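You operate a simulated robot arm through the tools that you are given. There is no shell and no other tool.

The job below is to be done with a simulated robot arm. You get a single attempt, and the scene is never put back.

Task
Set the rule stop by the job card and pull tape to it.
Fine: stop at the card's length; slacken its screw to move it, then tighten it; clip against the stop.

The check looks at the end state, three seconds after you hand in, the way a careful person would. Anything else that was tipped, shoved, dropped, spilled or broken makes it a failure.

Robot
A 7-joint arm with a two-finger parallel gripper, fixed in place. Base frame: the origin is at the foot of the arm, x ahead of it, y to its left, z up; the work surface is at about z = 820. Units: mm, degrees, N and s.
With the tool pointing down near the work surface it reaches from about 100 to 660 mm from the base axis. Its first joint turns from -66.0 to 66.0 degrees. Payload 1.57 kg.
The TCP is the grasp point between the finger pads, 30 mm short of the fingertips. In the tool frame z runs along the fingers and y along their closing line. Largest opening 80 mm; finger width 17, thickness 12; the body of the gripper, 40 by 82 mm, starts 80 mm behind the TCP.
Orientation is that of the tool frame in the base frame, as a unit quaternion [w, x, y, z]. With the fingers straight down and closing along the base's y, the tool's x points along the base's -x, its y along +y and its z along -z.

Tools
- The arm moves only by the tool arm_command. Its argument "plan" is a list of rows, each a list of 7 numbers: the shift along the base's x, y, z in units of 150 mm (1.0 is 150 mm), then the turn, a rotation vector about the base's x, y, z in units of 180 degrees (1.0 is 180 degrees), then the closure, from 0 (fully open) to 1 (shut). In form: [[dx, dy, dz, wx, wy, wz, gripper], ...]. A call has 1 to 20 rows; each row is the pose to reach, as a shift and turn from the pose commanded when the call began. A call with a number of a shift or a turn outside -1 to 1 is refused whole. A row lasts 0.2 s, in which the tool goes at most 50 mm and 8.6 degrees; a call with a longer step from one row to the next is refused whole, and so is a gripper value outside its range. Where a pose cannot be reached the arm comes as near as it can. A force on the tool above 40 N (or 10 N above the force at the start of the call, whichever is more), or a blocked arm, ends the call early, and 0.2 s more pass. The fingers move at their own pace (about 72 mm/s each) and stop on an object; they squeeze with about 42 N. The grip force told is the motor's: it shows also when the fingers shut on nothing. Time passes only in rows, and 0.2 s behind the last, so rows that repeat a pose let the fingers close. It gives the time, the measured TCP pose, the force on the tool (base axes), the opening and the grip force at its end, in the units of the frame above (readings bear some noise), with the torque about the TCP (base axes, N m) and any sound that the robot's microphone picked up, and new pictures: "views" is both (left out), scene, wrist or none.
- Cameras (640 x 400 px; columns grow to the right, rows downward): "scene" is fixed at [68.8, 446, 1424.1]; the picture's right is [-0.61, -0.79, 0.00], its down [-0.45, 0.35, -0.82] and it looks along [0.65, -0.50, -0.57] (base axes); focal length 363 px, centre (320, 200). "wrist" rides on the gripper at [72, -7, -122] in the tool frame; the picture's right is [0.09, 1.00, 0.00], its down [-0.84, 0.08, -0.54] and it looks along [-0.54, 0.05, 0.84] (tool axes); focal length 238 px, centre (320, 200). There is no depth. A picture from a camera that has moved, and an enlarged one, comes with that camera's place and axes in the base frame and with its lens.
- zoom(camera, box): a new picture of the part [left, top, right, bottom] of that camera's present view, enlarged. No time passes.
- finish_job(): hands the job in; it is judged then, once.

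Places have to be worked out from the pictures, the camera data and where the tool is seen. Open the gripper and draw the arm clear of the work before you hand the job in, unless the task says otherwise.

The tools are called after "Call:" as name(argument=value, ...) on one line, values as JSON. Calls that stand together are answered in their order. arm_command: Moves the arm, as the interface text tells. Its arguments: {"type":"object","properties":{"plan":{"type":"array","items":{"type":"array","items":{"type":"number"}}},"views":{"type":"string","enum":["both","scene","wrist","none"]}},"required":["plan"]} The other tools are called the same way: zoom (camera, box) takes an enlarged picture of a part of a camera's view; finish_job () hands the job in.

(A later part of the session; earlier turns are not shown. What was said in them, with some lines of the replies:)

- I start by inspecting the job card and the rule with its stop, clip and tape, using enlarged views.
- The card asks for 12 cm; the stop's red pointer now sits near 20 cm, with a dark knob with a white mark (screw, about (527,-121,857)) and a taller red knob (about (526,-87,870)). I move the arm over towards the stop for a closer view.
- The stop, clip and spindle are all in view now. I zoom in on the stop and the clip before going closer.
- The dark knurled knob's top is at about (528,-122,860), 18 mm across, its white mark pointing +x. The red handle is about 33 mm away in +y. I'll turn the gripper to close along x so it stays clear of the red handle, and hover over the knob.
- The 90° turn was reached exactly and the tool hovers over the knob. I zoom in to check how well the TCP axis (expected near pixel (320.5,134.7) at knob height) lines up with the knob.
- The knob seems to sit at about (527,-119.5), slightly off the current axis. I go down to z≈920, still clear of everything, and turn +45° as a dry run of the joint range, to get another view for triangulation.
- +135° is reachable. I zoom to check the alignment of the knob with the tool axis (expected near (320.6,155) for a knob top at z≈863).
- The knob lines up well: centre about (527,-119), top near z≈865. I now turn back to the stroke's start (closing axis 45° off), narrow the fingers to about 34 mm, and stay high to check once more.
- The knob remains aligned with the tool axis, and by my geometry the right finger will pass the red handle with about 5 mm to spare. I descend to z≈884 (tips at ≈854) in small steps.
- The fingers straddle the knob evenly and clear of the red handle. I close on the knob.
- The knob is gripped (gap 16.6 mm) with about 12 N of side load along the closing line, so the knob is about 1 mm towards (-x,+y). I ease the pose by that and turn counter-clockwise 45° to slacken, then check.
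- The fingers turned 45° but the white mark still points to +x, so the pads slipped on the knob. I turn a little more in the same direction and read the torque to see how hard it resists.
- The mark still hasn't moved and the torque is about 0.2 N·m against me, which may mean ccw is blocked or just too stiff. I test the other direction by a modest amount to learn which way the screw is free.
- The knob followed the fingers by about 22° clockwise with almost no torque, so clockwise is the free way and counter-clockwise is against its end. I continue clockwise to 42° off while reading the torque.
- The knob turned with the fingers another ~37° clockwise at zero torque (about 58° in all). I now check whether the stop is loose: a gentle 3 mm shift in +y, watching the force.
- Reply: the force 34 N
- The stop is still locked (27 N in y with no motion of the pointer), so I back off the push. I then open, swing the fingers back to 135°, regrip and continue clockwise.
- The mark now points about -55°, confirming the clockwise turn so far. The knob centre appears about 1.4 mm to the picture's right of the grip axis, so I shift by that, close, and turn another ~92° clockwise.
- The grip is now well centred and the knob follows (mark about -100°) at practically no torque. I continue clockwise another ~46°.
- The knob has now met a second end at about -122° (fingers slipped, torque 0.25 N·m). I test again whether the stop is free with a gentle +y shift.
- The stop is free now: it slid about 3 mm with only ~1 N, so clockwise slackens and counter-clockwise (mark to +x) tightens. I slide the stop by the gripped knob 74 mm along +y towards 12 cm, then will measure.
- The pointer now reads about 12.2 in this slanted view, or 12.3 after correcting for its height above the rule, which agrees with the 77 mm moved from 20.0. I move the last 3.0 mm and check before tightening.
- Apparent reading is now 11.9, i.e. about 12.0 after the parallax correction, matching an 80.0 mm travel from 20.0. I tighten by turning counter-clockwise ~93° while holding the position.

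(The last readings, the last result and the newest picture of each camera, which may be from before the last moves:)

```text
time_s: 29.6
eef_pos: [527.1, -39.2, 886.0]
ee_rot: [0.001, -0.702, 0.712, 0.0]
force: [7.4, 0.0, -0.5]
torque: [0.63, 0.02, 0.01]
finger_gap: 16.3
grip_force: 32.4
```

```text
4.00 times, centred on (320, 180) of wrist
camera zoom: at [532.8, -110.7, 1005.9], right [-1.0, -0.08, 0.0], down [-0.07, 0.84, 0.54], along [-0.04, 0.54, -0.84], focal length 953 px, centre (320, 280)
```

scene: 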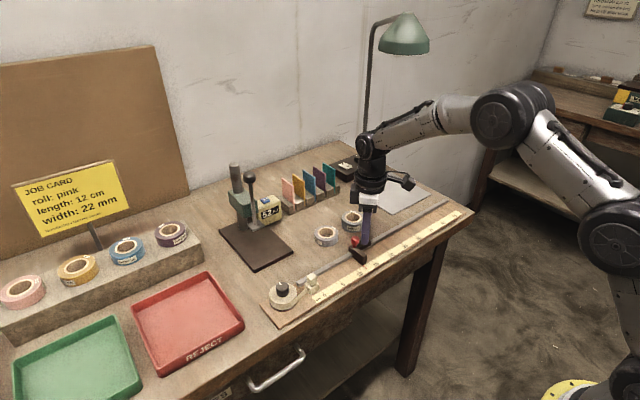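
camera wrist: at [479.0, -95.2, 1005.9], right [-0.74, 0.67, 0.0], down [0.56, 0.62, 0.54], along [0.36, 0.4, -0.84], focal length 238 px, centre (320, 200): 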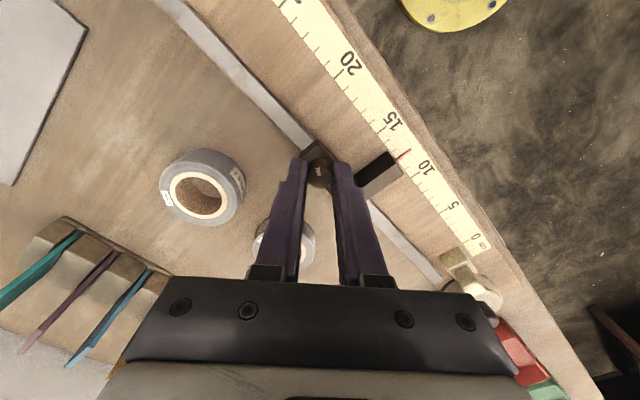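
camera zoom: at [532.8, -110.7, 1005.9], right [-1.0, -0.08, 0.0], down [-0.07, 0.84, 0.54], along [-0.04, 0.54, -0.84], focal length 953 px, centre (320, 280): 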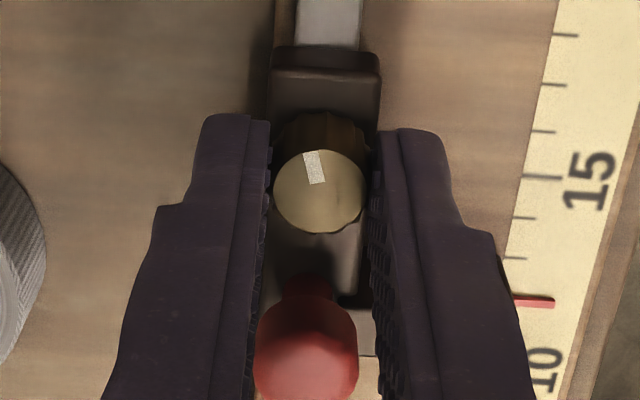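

The knob follows the turn with the stop holding its place. I continue counter-clockwise another ~46°.

Call:
arm_command(plan=[[0, 0, 0, 0, 0, 0.043, 1], [0, 0, 0, 0, 0, 0.086, 1], [0, 0, 0, 0, 0, 0.129, 1], [0, 0, 0, 0, 0, 0.172, 1], [0, 0, 0, 0, 0, 0.215, 1], [0, 0, 0, 0, 0, 0.255, 1]], views="none")

Call:
zoom(camera="wrist", box=[240, 130, 400, 230])

```text
time_s: 31.0
eef_pos: [526.9, -39.6, 883.4]
ee_rot: [0.001, 0.925, -0.381, 0.001]
force: [13.6, 2.7, -3.3]
torque: [0.24, 0.14, 0.0]
finger_gap: 16.8
grip_force: 32.1
```

```text
4.00 times, centred on (320, 180) of wrist
camera zoom: at [583.0, -84.6, 1006.0], right [-0.64, -0.77, 0.0], down [-0.65, 0.54, 0.54], along [-0.42, 0.34, -0.84], focal length 953 px, centre (320, 280)
```

zoom: 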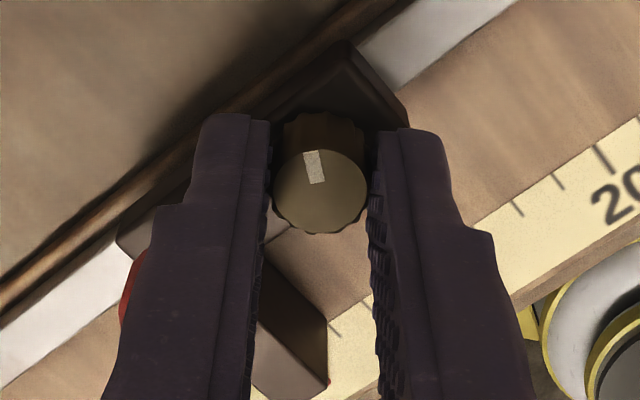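

The mark is now at about -30°, so the screw should already hold. I open, swing the fingers back 92°, and regrip for the final tightening.

Call:
arm_command(plan=[[0.004, 0, 0, 0, 0, 0, 0.575], [0.004, 0, 0, 0, 0, 0, 0.575], [0.004, 0, 0, 0, 0, -0.045, 0.575], [0.004, 0, 0, 0, 0, -0.09, 0.575], [0.004, 0, 0, 0, 0, -0.135, 0.575], [0.004, 0, 0, 0, 0, -0.18, 0.575], [0.004, 0, 0, 0, 0, -0.225, 0.575], [0.004, 0, 0, 0, 0, -0.27, 0.575], [0.004, 0, 0, 0, 0, -0.315, 0.575], [0.004, 0, 0, 0, 0, -0.36, 0.575], [0.004, 0, 0, 0, 0, -0.405, 0.575], [0.004, 0, 0, 0, 0, -0.45, 0.575], [0.004, 0, 0, 0, 0, -0.49, 0.575], [0.004, 0, 0, 0, 0, -0.51, 0.575], [0.004, 0, 0, 0, 0, -0.51, 0.575]], views="none")

Call:
zoom(camera="wrist", box=[240, 110, 432, 230])

```text
time_s: 34.2
eef_pos: [525.1, -38.7, 884.8]
ee_rot: [0.0, -0.367, 0.93, 0.0]
force: [-0.3, 0.6, 0.3]
torque: [0.01, 0.0, 0.03]
finger_gap: 34.0
grip_force: 0.1
```

```text
3.33 times, centred on (336, 170) of wrist
camera zoom: at [479.5, -93.0, 1005.7], right [-0.75, 0.66, 0.0], down [0.56, 0.63, 0.54], along [0.36, 0.41, -0.84], focal length 794 px, centre (267, 300)
```

zoom: 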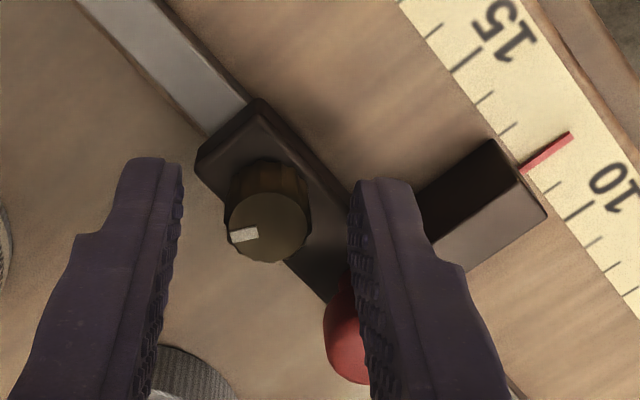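

The knob sits centred between the fingers and the pointer stays beside 12. I close and turn counter-clockwise until it resists.

Call:
arm_command(plan=[[0, 0, 0, 0, 0, 0, 0.8], [0, 0, 0, 0, 0, 0, 1], [0, 0, 0, 0, 0, 0, 1], [0, 0, 0, 0, 0, 0.036, 1], [0, 0, 0, 0, 0, 0.072, 1], [0, 0, 0, 0, 0, 0.108, 1], [0, 0, 0, 0, 0, 0.144, 1], [0, 0, 0, 0, 0, 0.17, 1]], views="none")

Call:
zoom(camera="wrist", box=[240, 130, 400, 230])

```text
time_s: 36.0
eef_pos: [525.7, -38.9, 884.2]
ee_rot: [0.0, -0.602, 0.798, 0.0]
force: [-2.2, 1.4, 0.3]
torque: [-0.04, 0.11, -0.05]
finger_gap: 16.5
grip_force: 31.6
```

```text
4.00 times, centred on (320, 180) of wrist
camera zoom: at [513.9, -109.4, 1005.7], right [-0.98, 0.19, 0.0], down [0.16, 0.83, 0.54], along [0.1, 0.53, -0.84], focal length 953 px, centre (320, 280)
```

zoom: 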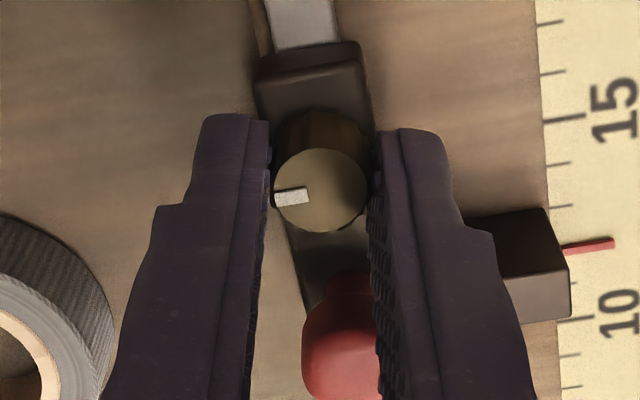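

The mark is back near +x. I turn a little further until the torque shows it is hard against its end.

Call:
arm_command(plan=[[0, 0, 0, 0, 0, 0.036, 1], [0, 0, 0, 0, 0, 0.072, 1], [0, 0, 0, 0, 0, 0.108, 1], [0, 0, 0, 0, 0, 0.14, 1]], views="none")

Call:
zoom(camera="wrist", box=[240, 130, 400, 230])

```text
time_s: 37.0
eef_pos: [525.9, -38.4, 885.1]
ee_rot: [0.0, 0.761, -0.649, 0.0]
force: [-0.1, -0.4, -1.1]
torque: [0.0, 0.02, -0.08]
finger_gap: 16.6
grip_force: 31.7
```

```text
4.00 times, centred on (320, 180) of wrist
camera zoom: at [545.3, -108.7, 1005.7], right [-0.97, -0.25, 0.0], down [-0.21, 0.81, 0.54], along [-0.13, 0.52, -0.84], focal length 953 px, centre (320, 280)
```

zoom: 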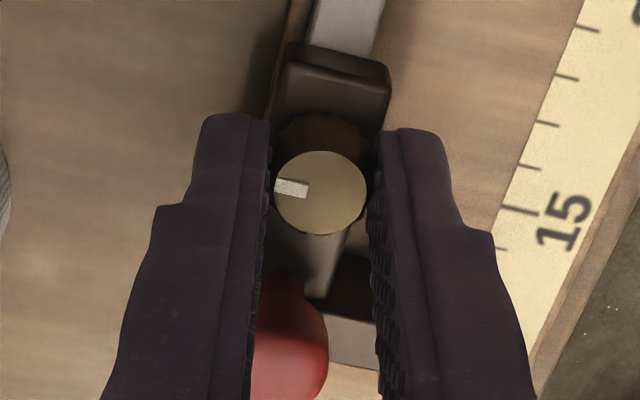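

The pads now slip against a firm end with the mark at +x, the same as the original tight state. I open, lift straight up and turn to look squarely down on the pointer without sideways parallax.

Call:
arm_command(plan=[[0, 0, 0, 0, 0, 0, 0.575], [0, 0, 0, 0, 0, 0, 0.575], [0, 0, 0.2, 0, 0, 0, 0.575], [0, 0, 0.4, 0, 0, 0, 0.575], [0, 0, 0.52, 0, 0, -0.045, 0.575], [-0.015, 0.03, 0.52, 0, 0, -0.09, 0.575], [-0.03, 0.06, 0.52, 0, 0, -0.135, 0.575], [-0.045, 0.09, 0.52, 0, 0, -0.18, 0.575], [-0.06, 0.12, 0.52, 0, 0, -0.225, 0.575], [-0.075, 0.15, 0.52, 0, 0, -0.27, 0.575], [-0.09, 0.18, 0.52, 0, 0, -0.315, 0.575], [-0.105, 0.21, 0.52, 0, 0, -0.36, 0.575], [-0.12, 0.24, 0.52, 0, 0, -0.405, 0.575], [-0.135, 0.27, 0.52, 0, 0, -0.45, 0.575], [-0.15, 0.3, 0.52, 0, 0, -0.495, 0.575], [-0.17, 0.34, 0.52, 0, 0, -0.54, 0.575], [-0.17, 0.34, 0.52, 0, 0, -0.549, 0.575], [-0.17, 0.34, 0.52, 0, 0, -0.549, 0.575]], views="both")

Call:
zoom(camera="wrist", box=[250, 70, 410, 170])

Call:
zoom(camera="wrist", box=[400, 80, 592, 200])

```text
time_s: 40.8
eef_pos: [500.6, 12.2, 962.5]
ee_rot: [0.0, -0.001, 1.0, 0.0]
force: [-0.2, 0.2, -0.4]
torque: [0.01, 0.01, -0.01]
finger_gap: 34.1
grip_force: 0.1
camera wrist: at [430.4, 5.0, 1083.3], right [-0.09, 1.0, 0.0], down [0.84, 0.08, 0.54], along [0.54, 0.05, -0.84], focal length 238 px, centre (320, 200)
```

scene: 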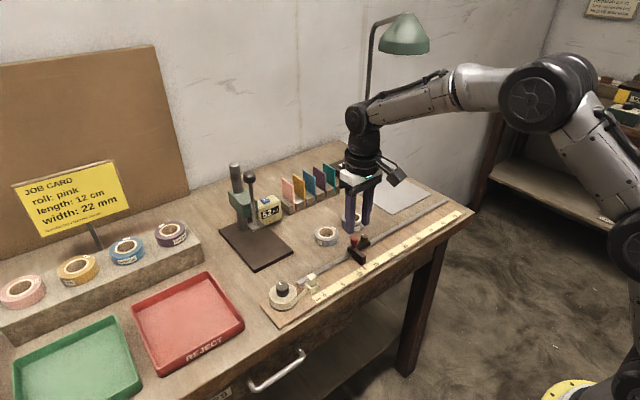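
wrist: 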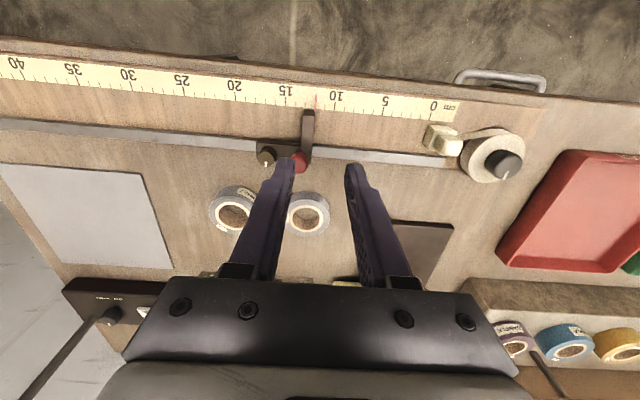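

```text
4.00 times, centred on (330, 120) of wrist
camera zoom: at [430.4, 5.0, 1083.3], right [-0.09, 1.0, 0.0], down [0.84, 0.08, 0.54], along [0.54, 0.05, -0.84], focal length 953 px, centre (280, 520)
```

zoom: 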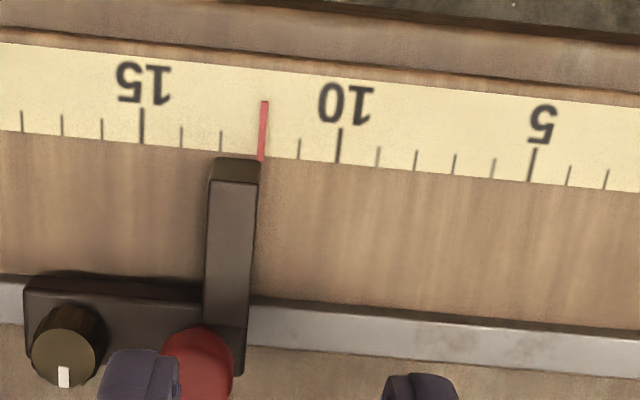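

```text
3.33 times, centred on (496, 140) of wrist
camera zoom: at [430.4, 5.0, 1083.3], right [-0.09, 1.0, 0.0], down [0.84, 0.08, 0.54], along [0.54, 0.05, -0.84], focal length 794 px, centre (-267, 400)
```

zoom: 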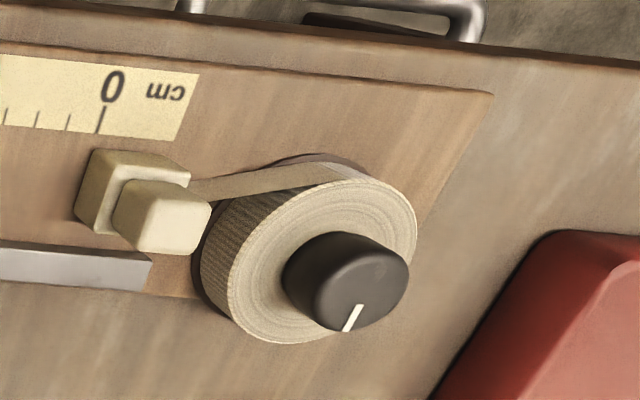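

Now the pointer is nearly straight below the camera; I enlarge it to read it exactly.

Call:
zoom(camera="wrist", box=[290, 85, 338, 115])

Call:
zoom(camera="scene", box=[330, 230, 394, 270])

```text
13.33 times, centred on (314, 100) of wrist
camera zoom: at [430.4, 5.0, 1083.3], right [-0.09, 1.0, 0.0], down [0.84, 0.08, 0.54], along [0.54, 0.05, -0.84], focal length 3178 px, centre (400, 1533)
```

zoom: 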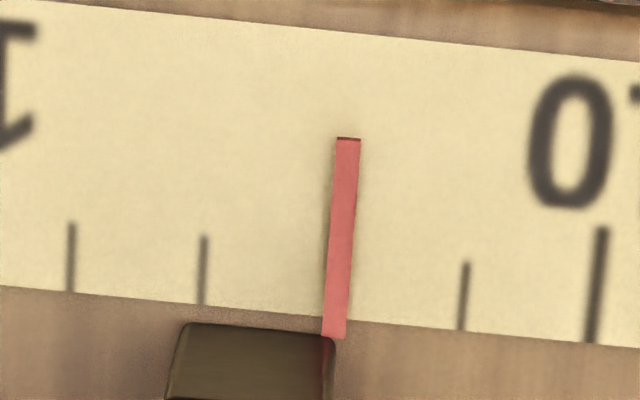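

```text
10.00 times, centred on (362, 250) of scene
camera zoom: at [68.8, 446.0, 1424.1], right [-0.61, -0.79, 0.0], down [-0.45, 0.35, -0.82], along [0.65, -0.5, -0.57], focal length 3629 px, centre (-100, -300)
```

zoom: 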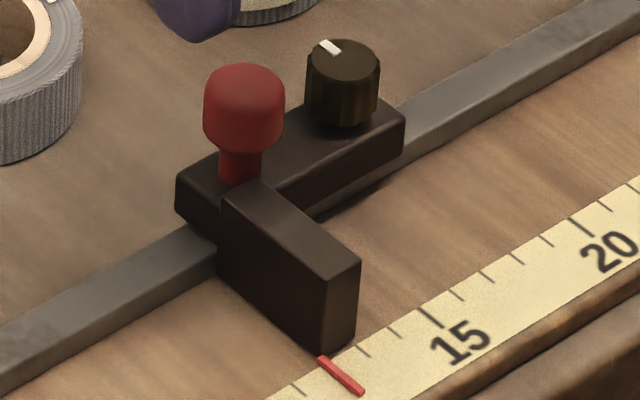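

The pointer reads 11.97–11.98 cm, i.e. 12 within about 0.3 mm, and the screw mark is back at +x. The clip's grip block is at about (497,136.5), top near z≈865, its front face at 0 cm; I move above it with the fingers closing along x.

Call:
arm_command(plan=[[-0.002, 0.07, 0, 0, 0, 0.042, 0.5], [-0.004, 0.14, 0, 0, 0, 0.084, 0.5], [-0.006, 0.21, 0, 0, 0, 0.126, 0.5], [-0.008, 0.28, 0, 0, 0, 0.168, 0.5], [-0.01, 0.35, 0, 0, 0, 0.21, 0.5], [-0.012, 0.42, 0, 0, 0, 0.252, 0.5], [-0.014, 0.49, 0, 0, 0, 0.294, 0.5], [-0.016, 0.56, 0, 0, 0, 0.336, 0.5], [-0.018, 0.63, -0.03, 0, 0, 0.378, 0.5], [-0.02, 0.7, -0.06, 0, 0, 0.42, 0.5], [-0.023, 0.77, -0.09, 0, 0, 0.46, 0.5], [-0.026, 0.833, -0.12, 0, 0, 0.5, 0.5], [-0.026, 0.833, -0.147, 0, 0, 0.5, 0.5], [-0.026, 0.833, -0.147, 0, 0, 0.5, 0.5]], views="both")

Call:
zoom(camera="wrist", box=[240, 110, 400, 210])

Call:
zoom(camera="scene", box=[260, 240, 356, 300])

```text
time_s: 43.8
eef_pos: [496.2, 136.7, 939.8]
ee_rot: [0.0, 0.708, -0.706, -0.001]
force: [0.0, -0.2, 0.0]
torque: [-0.03, -0.03, 0.01]
finger_gap: 40.2
grip_force: 0.0
camera wrist: at [504.6, 65.1, 1061.6], right [-1.0, -0.1, 0.0], down [-0.08, 0.84, 0.54], along [-0.05, 0.54, -0.84], focal length 238 px, centre (320, 200)
```

scene: 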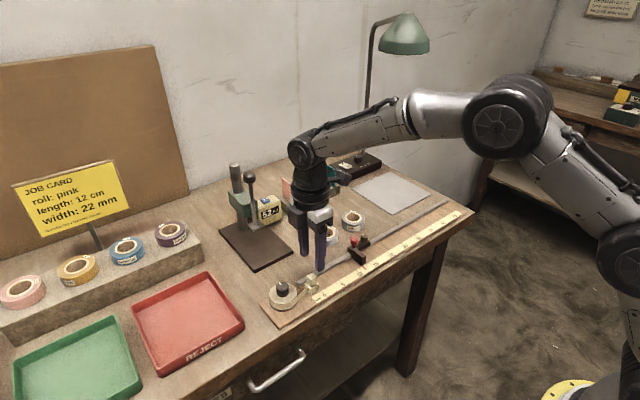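
wrist: 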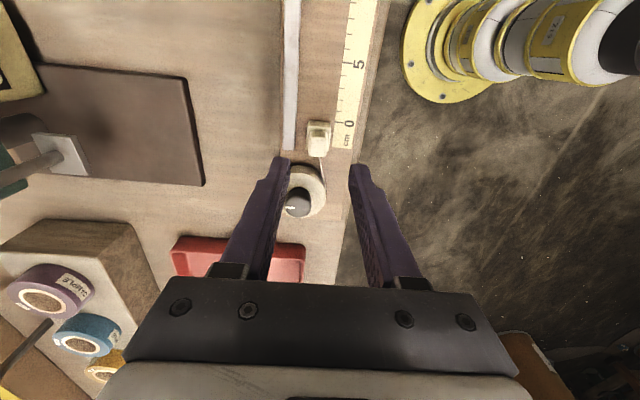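

```text
4.00 times, centred on (320, 160) of wrist
camera zoom: at [504.6, 65.1, 1061.6], right [-1.0, -0.1, 0.0], down [-0.08, 0.84, 0.54], along [-0.05, 0.54, -0.84], focal length 953 px, centre (320, 360)
```

zoom: 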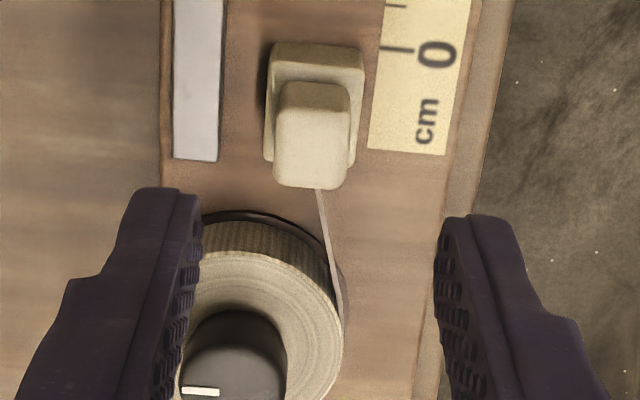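

```text
6.67 times, centred on (308, 270) of scene
camera zoom: at [68.8, 446.0, 1424.1], right [-0.61, -0.79, 0.0], down [-0.45, 0.35, -0.82], along [0.65, -0.5, -0.57], focal length 2419 px, centre (400, -267)
```

zoom: 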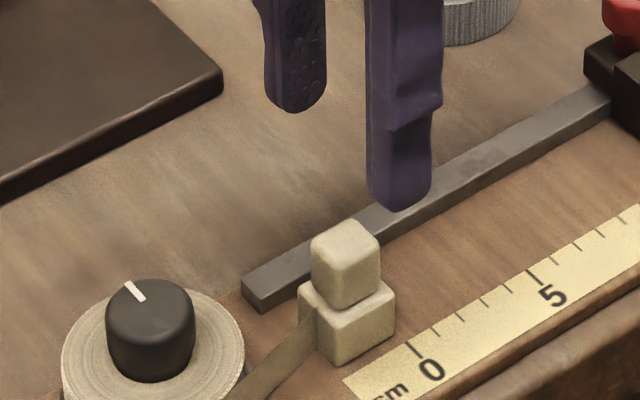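

The clip's block is about 14 × 15 mm on a slightly larger base, and sits about 1.6 mm to +x of the tool axis. I shift and descend so the tips end near z≈849, above the base and rail.

Call:
arm_command(plan=[[0.011, 0.002, 0, 0, 0, 0, 0.5], [0.011, 0.002, -0.07, 0, 0, 0, 0.5], [0.011, 0.002, -0.14, 0, 0, 0, 0.5], [0.011, 0.002, -0.21, 0, 0, 0, 0.5], [0.011, 0.002, -0.28, 0, 0, 0, 0.5], [0.011, 0.002, -0.34, 0, 0, 0, 0.5], [0.011, 0.002, -0.38, 0, 0, 0, 0.5], [0.011, 0.002, -0.405, 0, 0, 0, 0.5], [0.011, 0.002, -0.405, 0, 0, 0, 0.5]], views="both")

Call:
zoom(camera="wrist", box=[240, 130, 400, 230])

Call:
zoom(camera="scene", box=[260, 240, 356, 300])

```text
time_s: 45.8
eef_pos: [498.3, 138.0, 879.6]
ee_rot: [0.0, 0.708, -0.706, 0.0]
force: [-0.5, 0.4, 0.5]
torque: [0.02, -0.02, 0.03]
finger_gap: 39.9
grip_force: 0.1
camera wrist: at [506.6, 65.4, 1000.9], right [-1.0, -0.1, 0.0], down [-0.08, 0.84, 0.54], along [-0.05, 0.54, -0.84], focal length 238 px, centre (320, 200)
```

scene: 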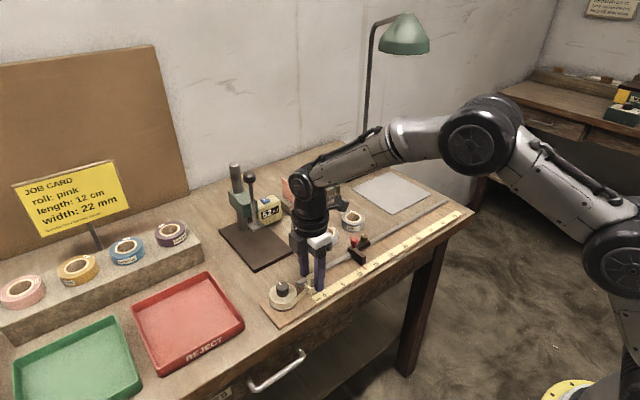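
wrist: 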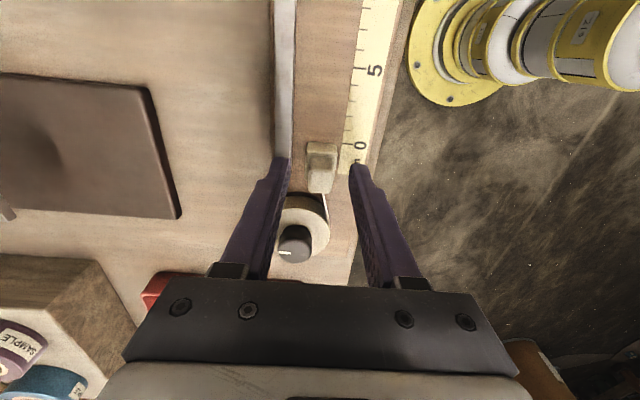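

```text
4.00 times, centred on (320, 180) of wrist
camera zoom: at [506.6, 65.4, 1000.9], right [-1.0, -0.1, 0.0], down [-0.08, 0.84, 0.54], along [-0.05, 0.54, -0.84], focal length 953 px, centre (320, 280)
```

zoom: 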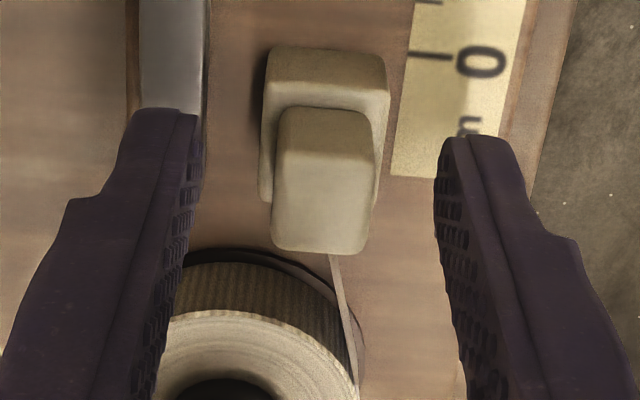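

```text
6.67 times, centred on (308, 270) of scene
camera zoom: at [68.8, 446.0, 1424.1], right [-0.61, -0.79, 0.0], down [-0.45, 0.35, -0.82], along [0.65, -0.5, -0.57], focal length 2419 px, centre (400, -267)
```

zoom: 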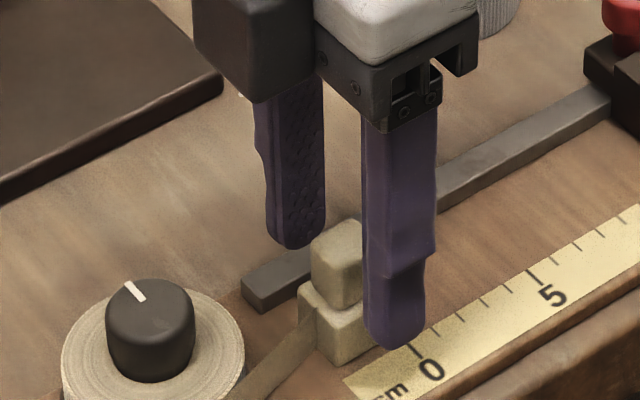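

The fingers straddle the block evenly, clear of the base, rail and roll. I close on the block.

Call:
arm_command(plan=[[0, 0, 0, 0, 0, 0, 0.75], [0, 0, 0, 0, 0, 0, 1], [0, 0, 0, 0, 0, 0, 1], [0, 0, 0, 0, 0, 0, 1]], views="none")

Call:
zoom(camera="wrist", box=[240, 130, 400, 230])

```text
time_s: 46.8
eef_pos: [498.0, 137.1, 879.2]
ee_rot: [0.0, 0.709, -0.706, 0.0]
force: [0.0, 0.1, 0.3]
torque: [-0.01, -0.04, 0.01]
finger_gap: 14.7
grip_force: 30.7
```

```text
4.00 times, centred on (320, 180) of wrist
camera zoom: at [506.7, 65.4, 1001.1], right [-1.0, -0.1, 0.0], down [-0.08, 0.84, 0.54], along [-0.05, 0.54, -0.84], focal length 953 px, centre (320, 280)
```

zoom: 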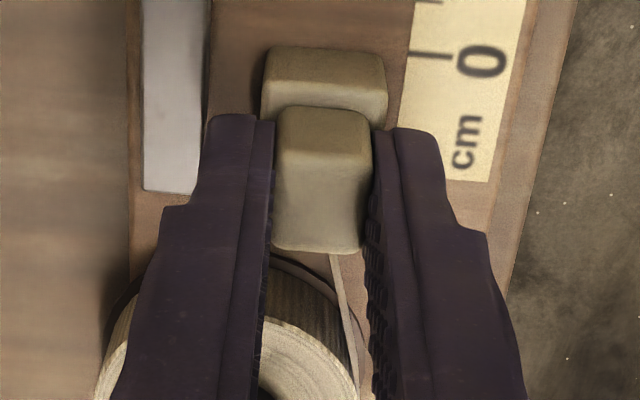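

The block is held (gap 14.7 mm) with no side load and the base's front face at the 0 mark. I pull the clip along -y by 113 mm at a steady pace, leaving about 7 mm to the stop.

Call:
arm_command(plan=[[0, -0.02, 0, 0, 0, 0, 1], [0, -0.07, 0, 0, 0, 0, 1], [0, -0.12, 0, 0, 0, 0, 1], [0, -0.17, 0, 0, 0, 0, 1], [0, -0.22, 0, 0, 0, 0, 1], [0, -0.27, 0, 0, 0, 0, 1], [0, -0.32, 0, 0, 0, 0, 1], [0, -0.37, 0, 0, 0, 0, 1], [0, -0.42, 0, 0, 0, 0, 1], [0, -0.47, 0, 0, 0, 0, 1], [0, -0.52, 0, 0, 0, 0, 1], [0, -0.57, 0, 0, 0, 0, 1], [0, -0.62, 0, 0, 0, 0, 1], [0, -0.67, 0, 0, 0, 0, 1], [0, -0.71, 0, 0, 0, 0, 1], [0, -0.74, 0, 0, 0, 0, 1], [0, -0.753, 0, 0, 0, 0, 1], [0, -0.753, 0, 0, 0, 0, 1]], views="both")

Call:
zoom(camera="wrist", box=[240, 110, 400, 210])

Call:
zoom(camera="scene", box=[260, 220, 388, 300])

```text
time_s: 50.6
eef_pos: [497.6, 23.3, 878.8]
ee_rot: [0.0, 0.709, -0.705, 0.0]
force: [0.0, -0.4, 0.2]
torque: [-0.01, 0.01, -0.01]
finger_gap: 14.8
grip_force: 30.6
camera wrist: at [506.6, -47.6, 1001.2], right [-1.0, -0.1, 0.0], down [-0.08, 0.84, 0.54], along [-0.05, 0.54, -0.84], focal length 238 px, centre (320, 200)
```

scene: 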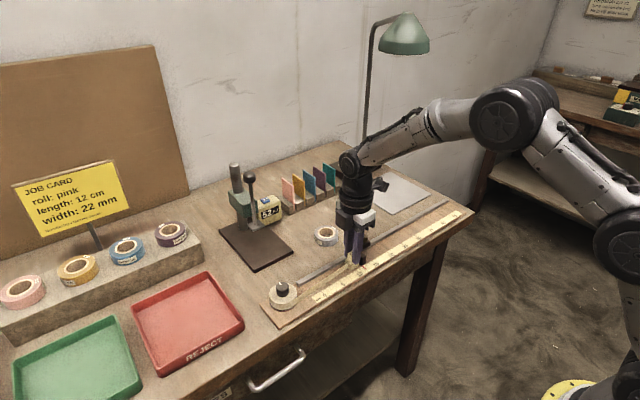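
wrist: 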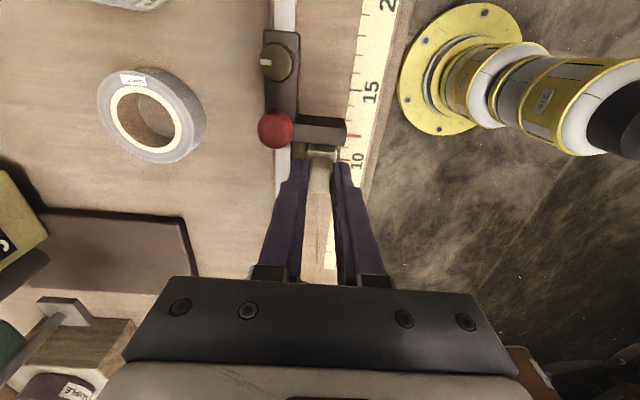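

```text
4.00 times, centred on (320, 160) of wrist
camera zoom: at [506.6, -47.6, 1001.2], right [-1.0, -0.1, 0.0], down [-0.08, 0.84, 0.54], along [-0.05, 0.54, -0.84], focal length 953 px, centre (320, 360)
```

zoom: 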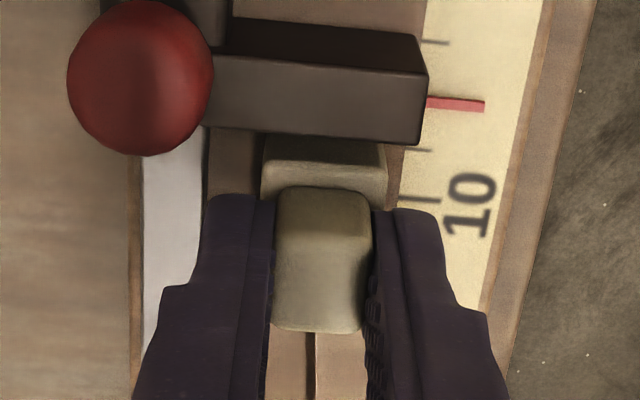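

```text
5.00 times, centred on (324, 260) of scene
camera zoom: at [68.8, 446.0, 1424.1], right [-0.61, -0.79, 0.0], down [-0.45, 0.35, -0.82], along [0.65, -0.5, -0.57], focal length 1814 px, centre (300, -100)
```

zoom: 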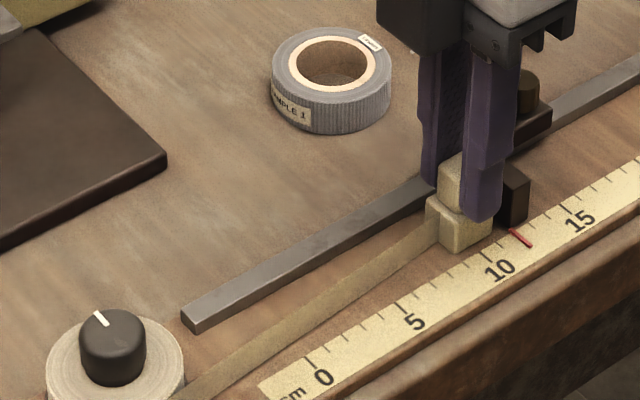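

The clip and tape follow freely and the stop is untouched; about 7 mm remain. I approach in small steps while reading the force.

Call:
arm_command(plan=[[0, -0.012, 0, 0, 0, 0, 1], [0, -0.024, 0, 0, 0, 0, 1], [0, -0.036, 0, 0, 0, 0, 1]], views="none")

Call:
zoom(camera="wrist", box=[272, 110, 368, 170])

```text
time_s: 51.4
eef_pos: [498.3, 18.4, 879.7]
ee_rot: [0.0, 0.709, -0.705, 0.0]
force: [-0.6, 0.3, -0.3]
torque: [-0.02, -0.01, -0.01]
finger_gap: 14.7
grip_force: 30.7
```

```text
6.67 times, centred on (320, 140) of wrist
camera zoom: at [506.5, -53.3, 1001.0], right [-1.0, -0.1, 0.0], down [-0.08, 0.84, 0.54], along [-0.05, 0.54, -0.84], focal length 1589 px, centre (320, 600)
```

zoom: 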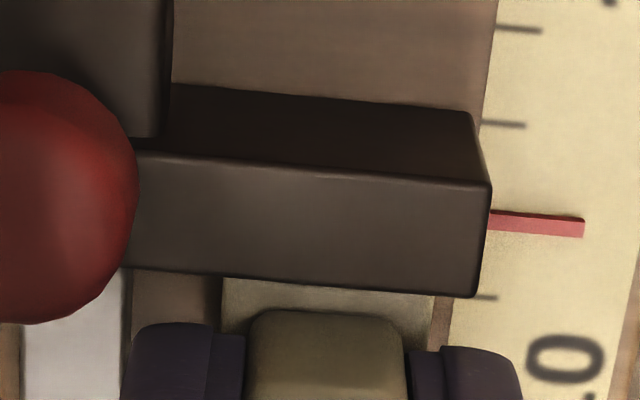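

Still no contact force; roughly 1.5 mm remain by my reckoning. I step 1 mm further and read again.

Call:
arm_command(plan=[[0, -0.004, 0, 0, 0, 0, 1], [0, -0.007, 0, 0, 0, 0, 1], [0, -0.007, 0, 0, 0, 0, 1]], views="none")

Call:
arm_command(plan=[[0, -0.003, 0, 0, 0, 0, 1], [0, -0.003, 0, 0, 0, 0, 1]], views="none")

```text
time_s: 52.2
eef_pos: [498.5, 18.3, 878.6]
ee_rot: [0.0, 0.708, -0.706, 0.0]
force: [-0.1, 0.1, 0.6]
torque: [0.0, 0.02, -0.03]
finger_gap: 14.7
grip_force: 31.0
```

```text
time_s: 52.8
eef_pos: [498.9, 18.3, 879.4]
ee_rot: [-0.001, 0.709, -0.706, 0.0]
force: [-0.6, 2.1, 0.5]
torque: [0.06, -0.02, -0.01]
finger_gap: 14.6
grip_force: 30.7
```

A first slight contact (about 2 N in +y) appears. I press another 0.3–0.5 mm to seat the clip against the stop with a few newtons only.

Call:
arm_command(plan=[[0, -0.002, 0, 0, 0, 0, 1], [0, -0.002, 0, 0, 0, 0, 1]], views="none")

Call:
zoom(camera="wrist", box=[272, 110, 368, 170])

Call:
zoom(camera="scene", box=[324, 230, 388, 270])

```text
time_s: 53.4
eef_pos: [497.9, 17.3, 880.8]
ee_rot: [0.0, 0.709, -0.706, 0.0]
force: [0.5, 4.2, -1.0]
torque: [0.11, 0.0, 0.0]
finger_gap: 14.8
grip_force: 30.8
```

```text
6.67 times, centred on (320, 140) of wrist
camera zoom: at [506.5, -54.4, 1001.0], right [-1.0, -0.1, 0.0], down [-0.08, 0.84, 0.54], along [-0.05, 0.54, -0.84], focal length 1589 px, centre (320, 600)
```

zoom: 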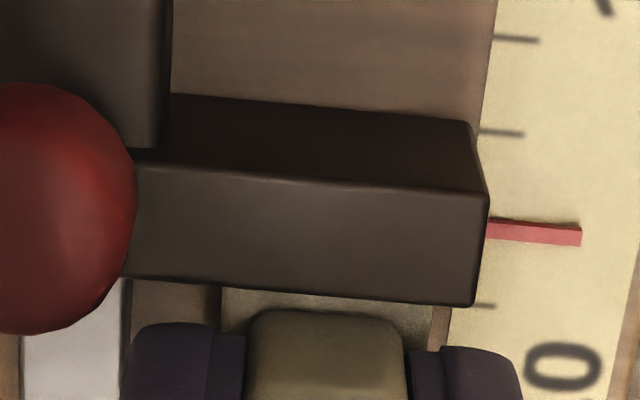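

```text
10.00 times, centred on (356, 250) of scene
camera zoom: at [68.8, 446.1, 1424.0], right [-0.61, -0.79, 0.0], down [-0.45, 0.35, -0.82], along [0.65, -0.5, -0.57], focal length 3629 px, centre (-40, -300)
```

zoom: 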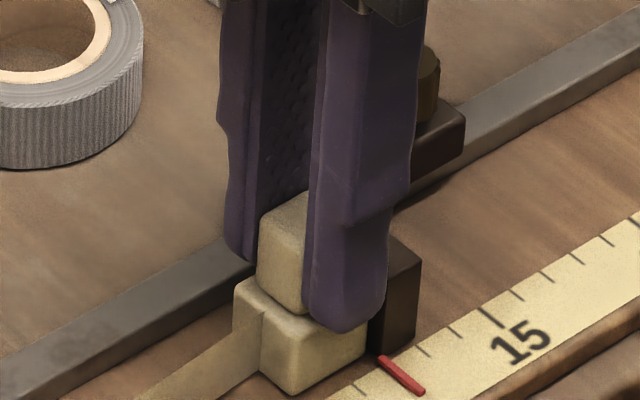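

The clip is against the stop with about 4 N and the pointer has not moved. I open the fingers moderately and lift straight up.

Call:
arm_command(plan=[[0, 0, 0, 0, 0, 0, 0.7], [0, 0, 0, 0, 0, 0, 0.6], [0, 0, 0, 0, 0, 0, 0.6], [0, 0, 0.05, 0, 0, 0, 0.6], [0, 0, 0.15, 0, 0, 0, 0.6], [0, 0, 0.3, 0, 0, 0, 0.6], [0, 0, 0.5, 0, 0, 0, 0.6], [0, 0, 0.5, 0, 0, 0, 0.6]], views="both")

Call:
zoom(camera="wrist", box=[272, 80, 368, 140])

Call:
zoom(camera="scene", box=[324, 230, 388, 270])

```text
time_s: 55.2
eef_pos: [498.9, 16.2, 955.2]
ee_rot: [0.0, 0.708, -0.706, 0.001]
force: [-0.3, 0.4, 0.2]
torque: [0.0, -0.02, 0.01]
finger_gap: 31.9
grip_force: 0.1
camera wrist: at [506.8, -54.9, 1076.4], right [-1.0, -0.1, 0.0], down [-0.08, 0.84, 0.54], along [-0.05, 0.54, -0.84], focal length 238 px, centre (320, 200)
```

scene: 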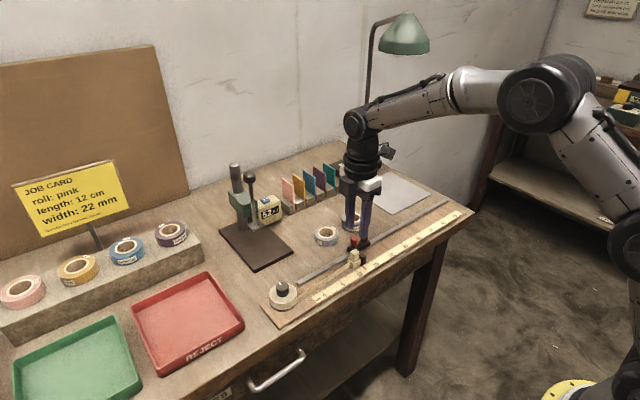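
wrist: 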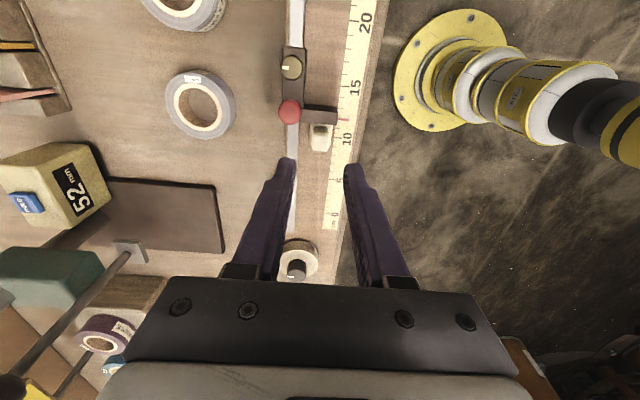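

```text
6.67 times, centred on (320, 110) of wrist
camera zoom: at [506.8, -54.9, 1076.4], right [-1.0, -0.1, 0.0], down [-0.08, 0.84, 0.54], along [-0.05, 0.54, -0.84], focal length 1589 px, centre (320, 800)
```

zoom: 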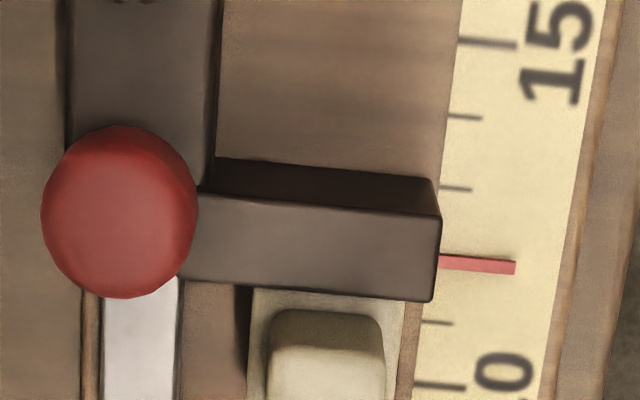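

```text
10.00 times, centred on (356, 250) of scene
camera zoom: at [68.8, 446.0, 1424.1], right [-0.61, -0.79, 0.0], down [-0.45, 0.35, -0.82], along [0.65, -0.5, -0.57], focal length 3629 px, centre (-40, -300)
```

zoom: 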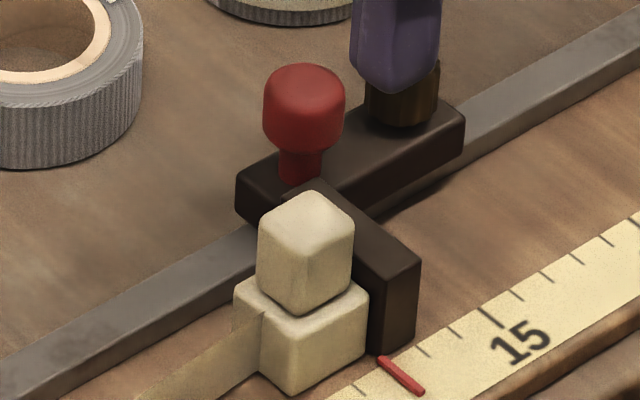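

The clip stands against the stop's arm. I turn back to the straight-down view to verify the contact gap and the pointer once more.

Call:
arm_command(plan=[[0, 0, 0.03, 0, 0, -0.042, 0.4], [0, 0, 0.06, 0, 0, -0.084, 0.3], [0, 0, 0.06, 0, 0, -0.126, 0.2], [0, 0, 0.06, 0, 0, -0.168, 0.1], [0, 0, 0.06, 0, 0, -0.21, 0], [0, 0, 0.06, 0, 0, -0.252, 0], [0, 0, 0.06, 0, 0, -0.294, 0], [0, 0, 0.06, 0, 0, -0.336, 0], [0, 0, 0.06, 0, 0, -0.378, 0], [0, 0, 0.06, 0, 0, -0.42, 0], [0, 0, 0.06, 0, 0, -0.462, 0], [0, -0.03, 0.06, 0, 0, -0.5, 0], [0, -0.03, 0.06, 0, 0, -0.5, 0]], views="wrist")

Call:
zoom(camera="wrist", box=[272, 80, 368, 140])

Call:
zoom(camera="wrist", box=[290, 85, 338, 115])

```text
time_s: 58.0
eef_pos: [498.0, 12.2, 963.0]
ee_rot: [-0.001, -0.001, 1.0, 0.0]
force: [0.6, 0.3, 0.4]
torque: [-0.01, 0.03, 0.01]
finger_gap: 79.8
grip_force: 0.0
camera wrist: at [427.5, 5.3, 1084.9], right [-0.09, 1.0, 0.0], down [0.84, 0.08, 0.54], along [0.54, 0.05, -0.84], focal length 238 px, centre (320, 200)
```

wrist: 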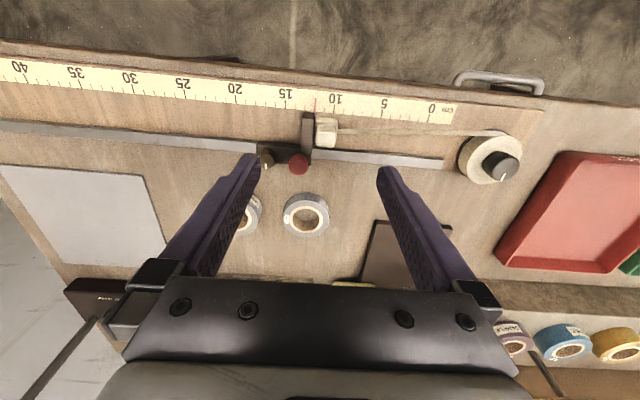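

```text
6.67 times, centred on (320, 110) of wrist
camera zoom: at [427.5, 5.3, 1084.9], right [-0.09, 1.0, 0.0], down [0.84, 0.08, 0.54], along [0.54, 0.05, -0.84], focal length 1589 px, centre (320, 800)
```

zoom: 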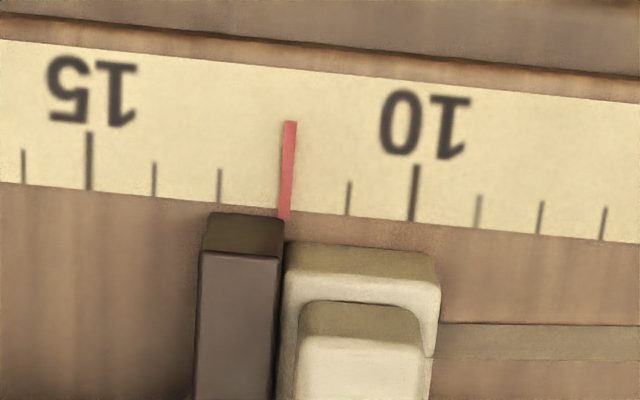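

```text
13.33 times, centred on (314, 100) of wrist
camera zoom: at [427.5, 5.3, 1084.9], right [-0.09, 1.0, 0.0], down [0.84, 0.08, 0.54], along [0.54, 0.05, -0.84], focal length 3178 px, centre (400, 1533)
```

zoom: 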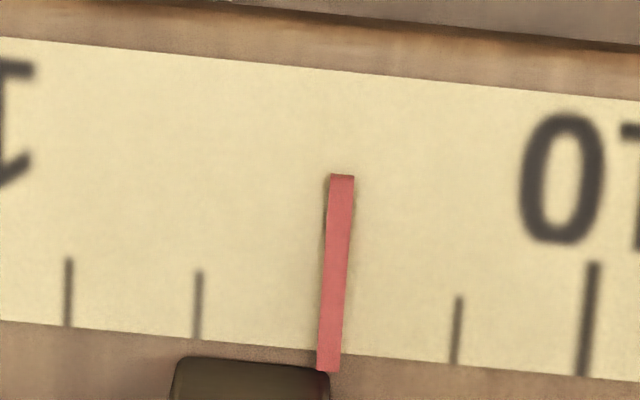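

Pointer reads 11.98 cm and the clip's face touches the stop's arm. I look closely at the contact and at the knob's mark before withdrawing.

Call:
zoom(camera="wrist", box=[296, 105, 344, 135])

Call:
zoom(camera="wrist", box=[240, 120, 336, 180])

Call:
zoom(camera="wrist", box=[400, 90, 560, 190])

```text
13.33 times, centred on (320, 120) of wrist
camera zoom: at [427.5, 5.3, 1084.9], right [-0.09, 1.0, 0.0], down [0.84, 0.08, 0.54], along [0.54, 0.05, -0.84], focal length 3178 px, centre (320, 1267)
```

zoom: 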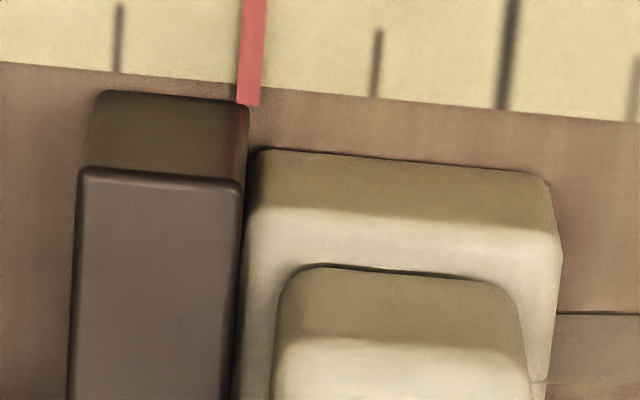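

```text
6.67 times, centred on (288, 150) of wrist
camera zoom: at [427.5, 5.3, 1084.9], right [-0.09, 1.0, 0.0], down [0.84, 0.08, 0.54], along [0.54, 0.05, -0.84], focal length 1589 px, centre (533, 533)
```

zoom: 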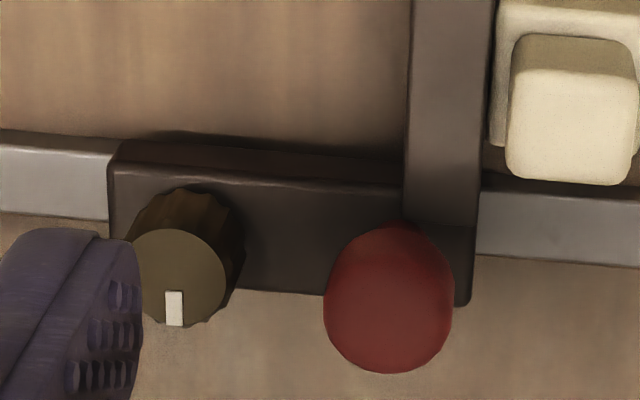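

```text
4.00 times, centred on (480, 140) of wrist
camera zoom: at [427.5, 5.3, 1084.9], right [-0.09, 1.0, 0.0], down [0.84, 0.08, 0.54], along [0.54, 0.05, -0.84], focal length 953 px, centre (-320, 440)
```

zoom: 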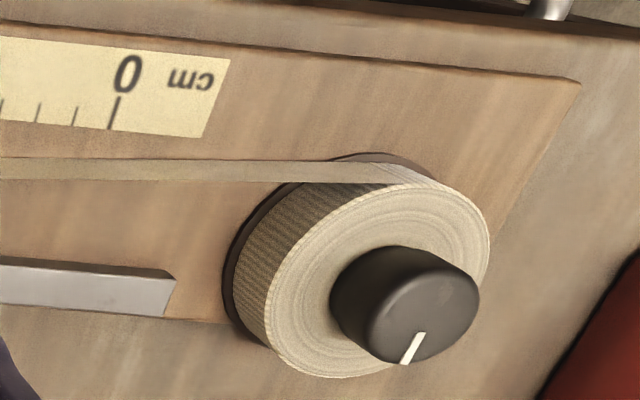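

Everything is as wanted: clip touching the stop, pointer at 12, screw mark back at its tight position. I withdraw the open gripper upwards, clear of the work.

Call:
arm_command(plan=[[0, 0, 0.15, 0, 0, 0, 0], [0, 0, 0.35, 0, 0, 0, 0], [0, 0, 0.55, 0, 0, 0, 0], [-0.1, 0.15, 0.75, 0, 0, 0, 0], [-0.2, 0.3, 0.95, 0, 0, 0, 0], [-0.35, 0.5, 1.0, 0, 0, 0, 0], [-0.35, 0.66, 1.0, 0, 0, 0, 0], [-0.35, 0.66, 1.0, 0, 0, 0, 0]], views="both")

Call:
zoom(camera="scene", box=[250, 190, 480, 334])

Call:
zoom(camera="scene", box=[324, 230, 388, 270])

```text
time_s: 59.8
eef_pos: [445.0, 112.9, 1114.1]
ee_rot: [0.001, -0.002, 1.0, 0.0]
force: [-0.5, 0.2, 0.5]
torque: [0.03, 0.01, 0.0]
finger_gap: 79.9
grip_force: 0.1
camera wrist: at [374.9, 105.6, 1235.4], right [-0.1, 1.0, 0.0], down [0.84, 0.08, 0.54], along [0.54, 0.05, -0.84], focal length 238 px, centre (320, 200)
```

scene: 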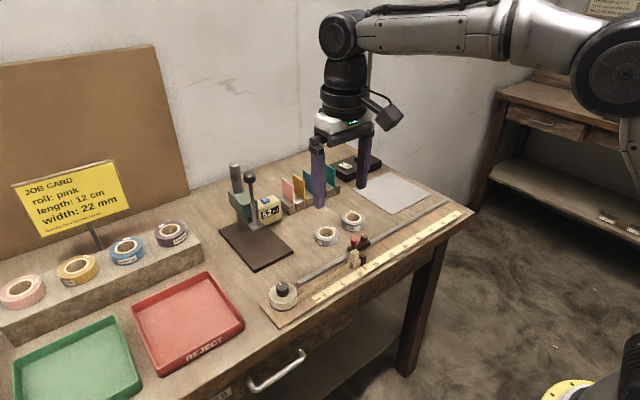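
wrist: 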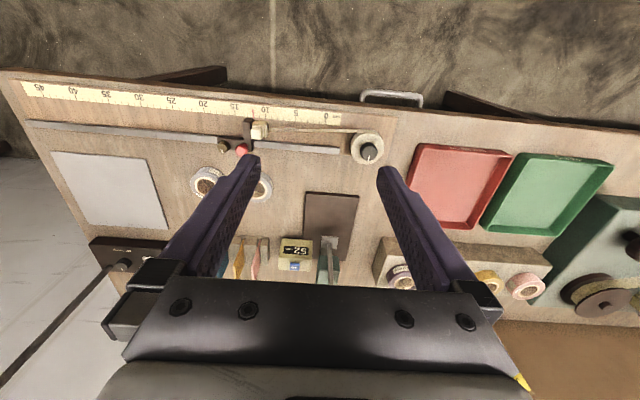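

```text
2.78 times, centred on (365, 262) of scene
camera zoom: at [68.8, 446.1, 1424.1], right [-0.61, -0.79, 0.0], down [-0.45, 0.35, -0.82], along [0.65, -0.5, -0.57], focal length 1008 px, centre (195, 28)
```

zoom: 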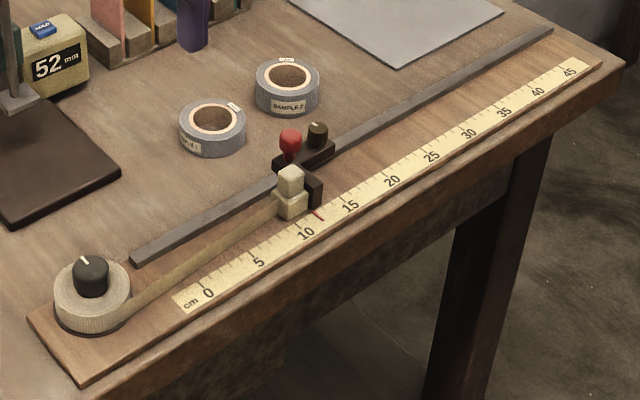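

```text
10.00 times, centred on (356, 250) of scene
camera zoom: at [68.8, 446.1, 1424.1], right [-0.61, -0.79, 0.0], down [-0.45, 0.35, -0.82], along [0.65, -0.5, -0.57], focal length 3629 px, centre (-40, -300)
```

zoom: 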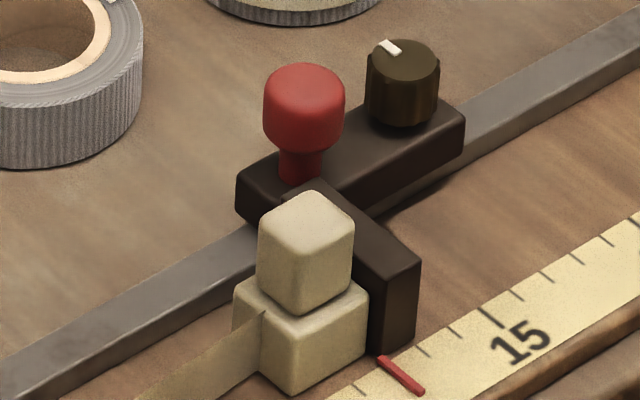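

The stop stands at 12 cm with its screw tight, the clip and tape are pulled up against it, nothing else has moved, and the open gripper is clear. I hand the job in.

Call:
finish_job()

```text
The job is handed in.
```

I set the stop to the card's length of 12 cm, tightened its screw, and pulled the tape so the clip sits against the stop. I then handed the job in; no verdict came back.

- **Stop:** the pointer reads 11.98 cm seen straight from above, so within about 0.3 mm of 12. It did not shift when the clip touched it.
- **Screw:** it works the opposite way to usual: clockwise loosens, counter-clockwise tightens. I turned it back to its hard end, with the white mark where it started. I did not push on the stop afterwards to test the lock. Earlier, with the screw only part-way slackened, it held against 28 N.
- **Clip:** I pressed it to the stop with about 4 N and then let go. A thin dark line shows between the two in the close-up, at most about half a millimetre, and it may only be the rounded edges.
- **Everything else:** nothing else looked moved in the last pictures. The gripper is open and clear of the work.
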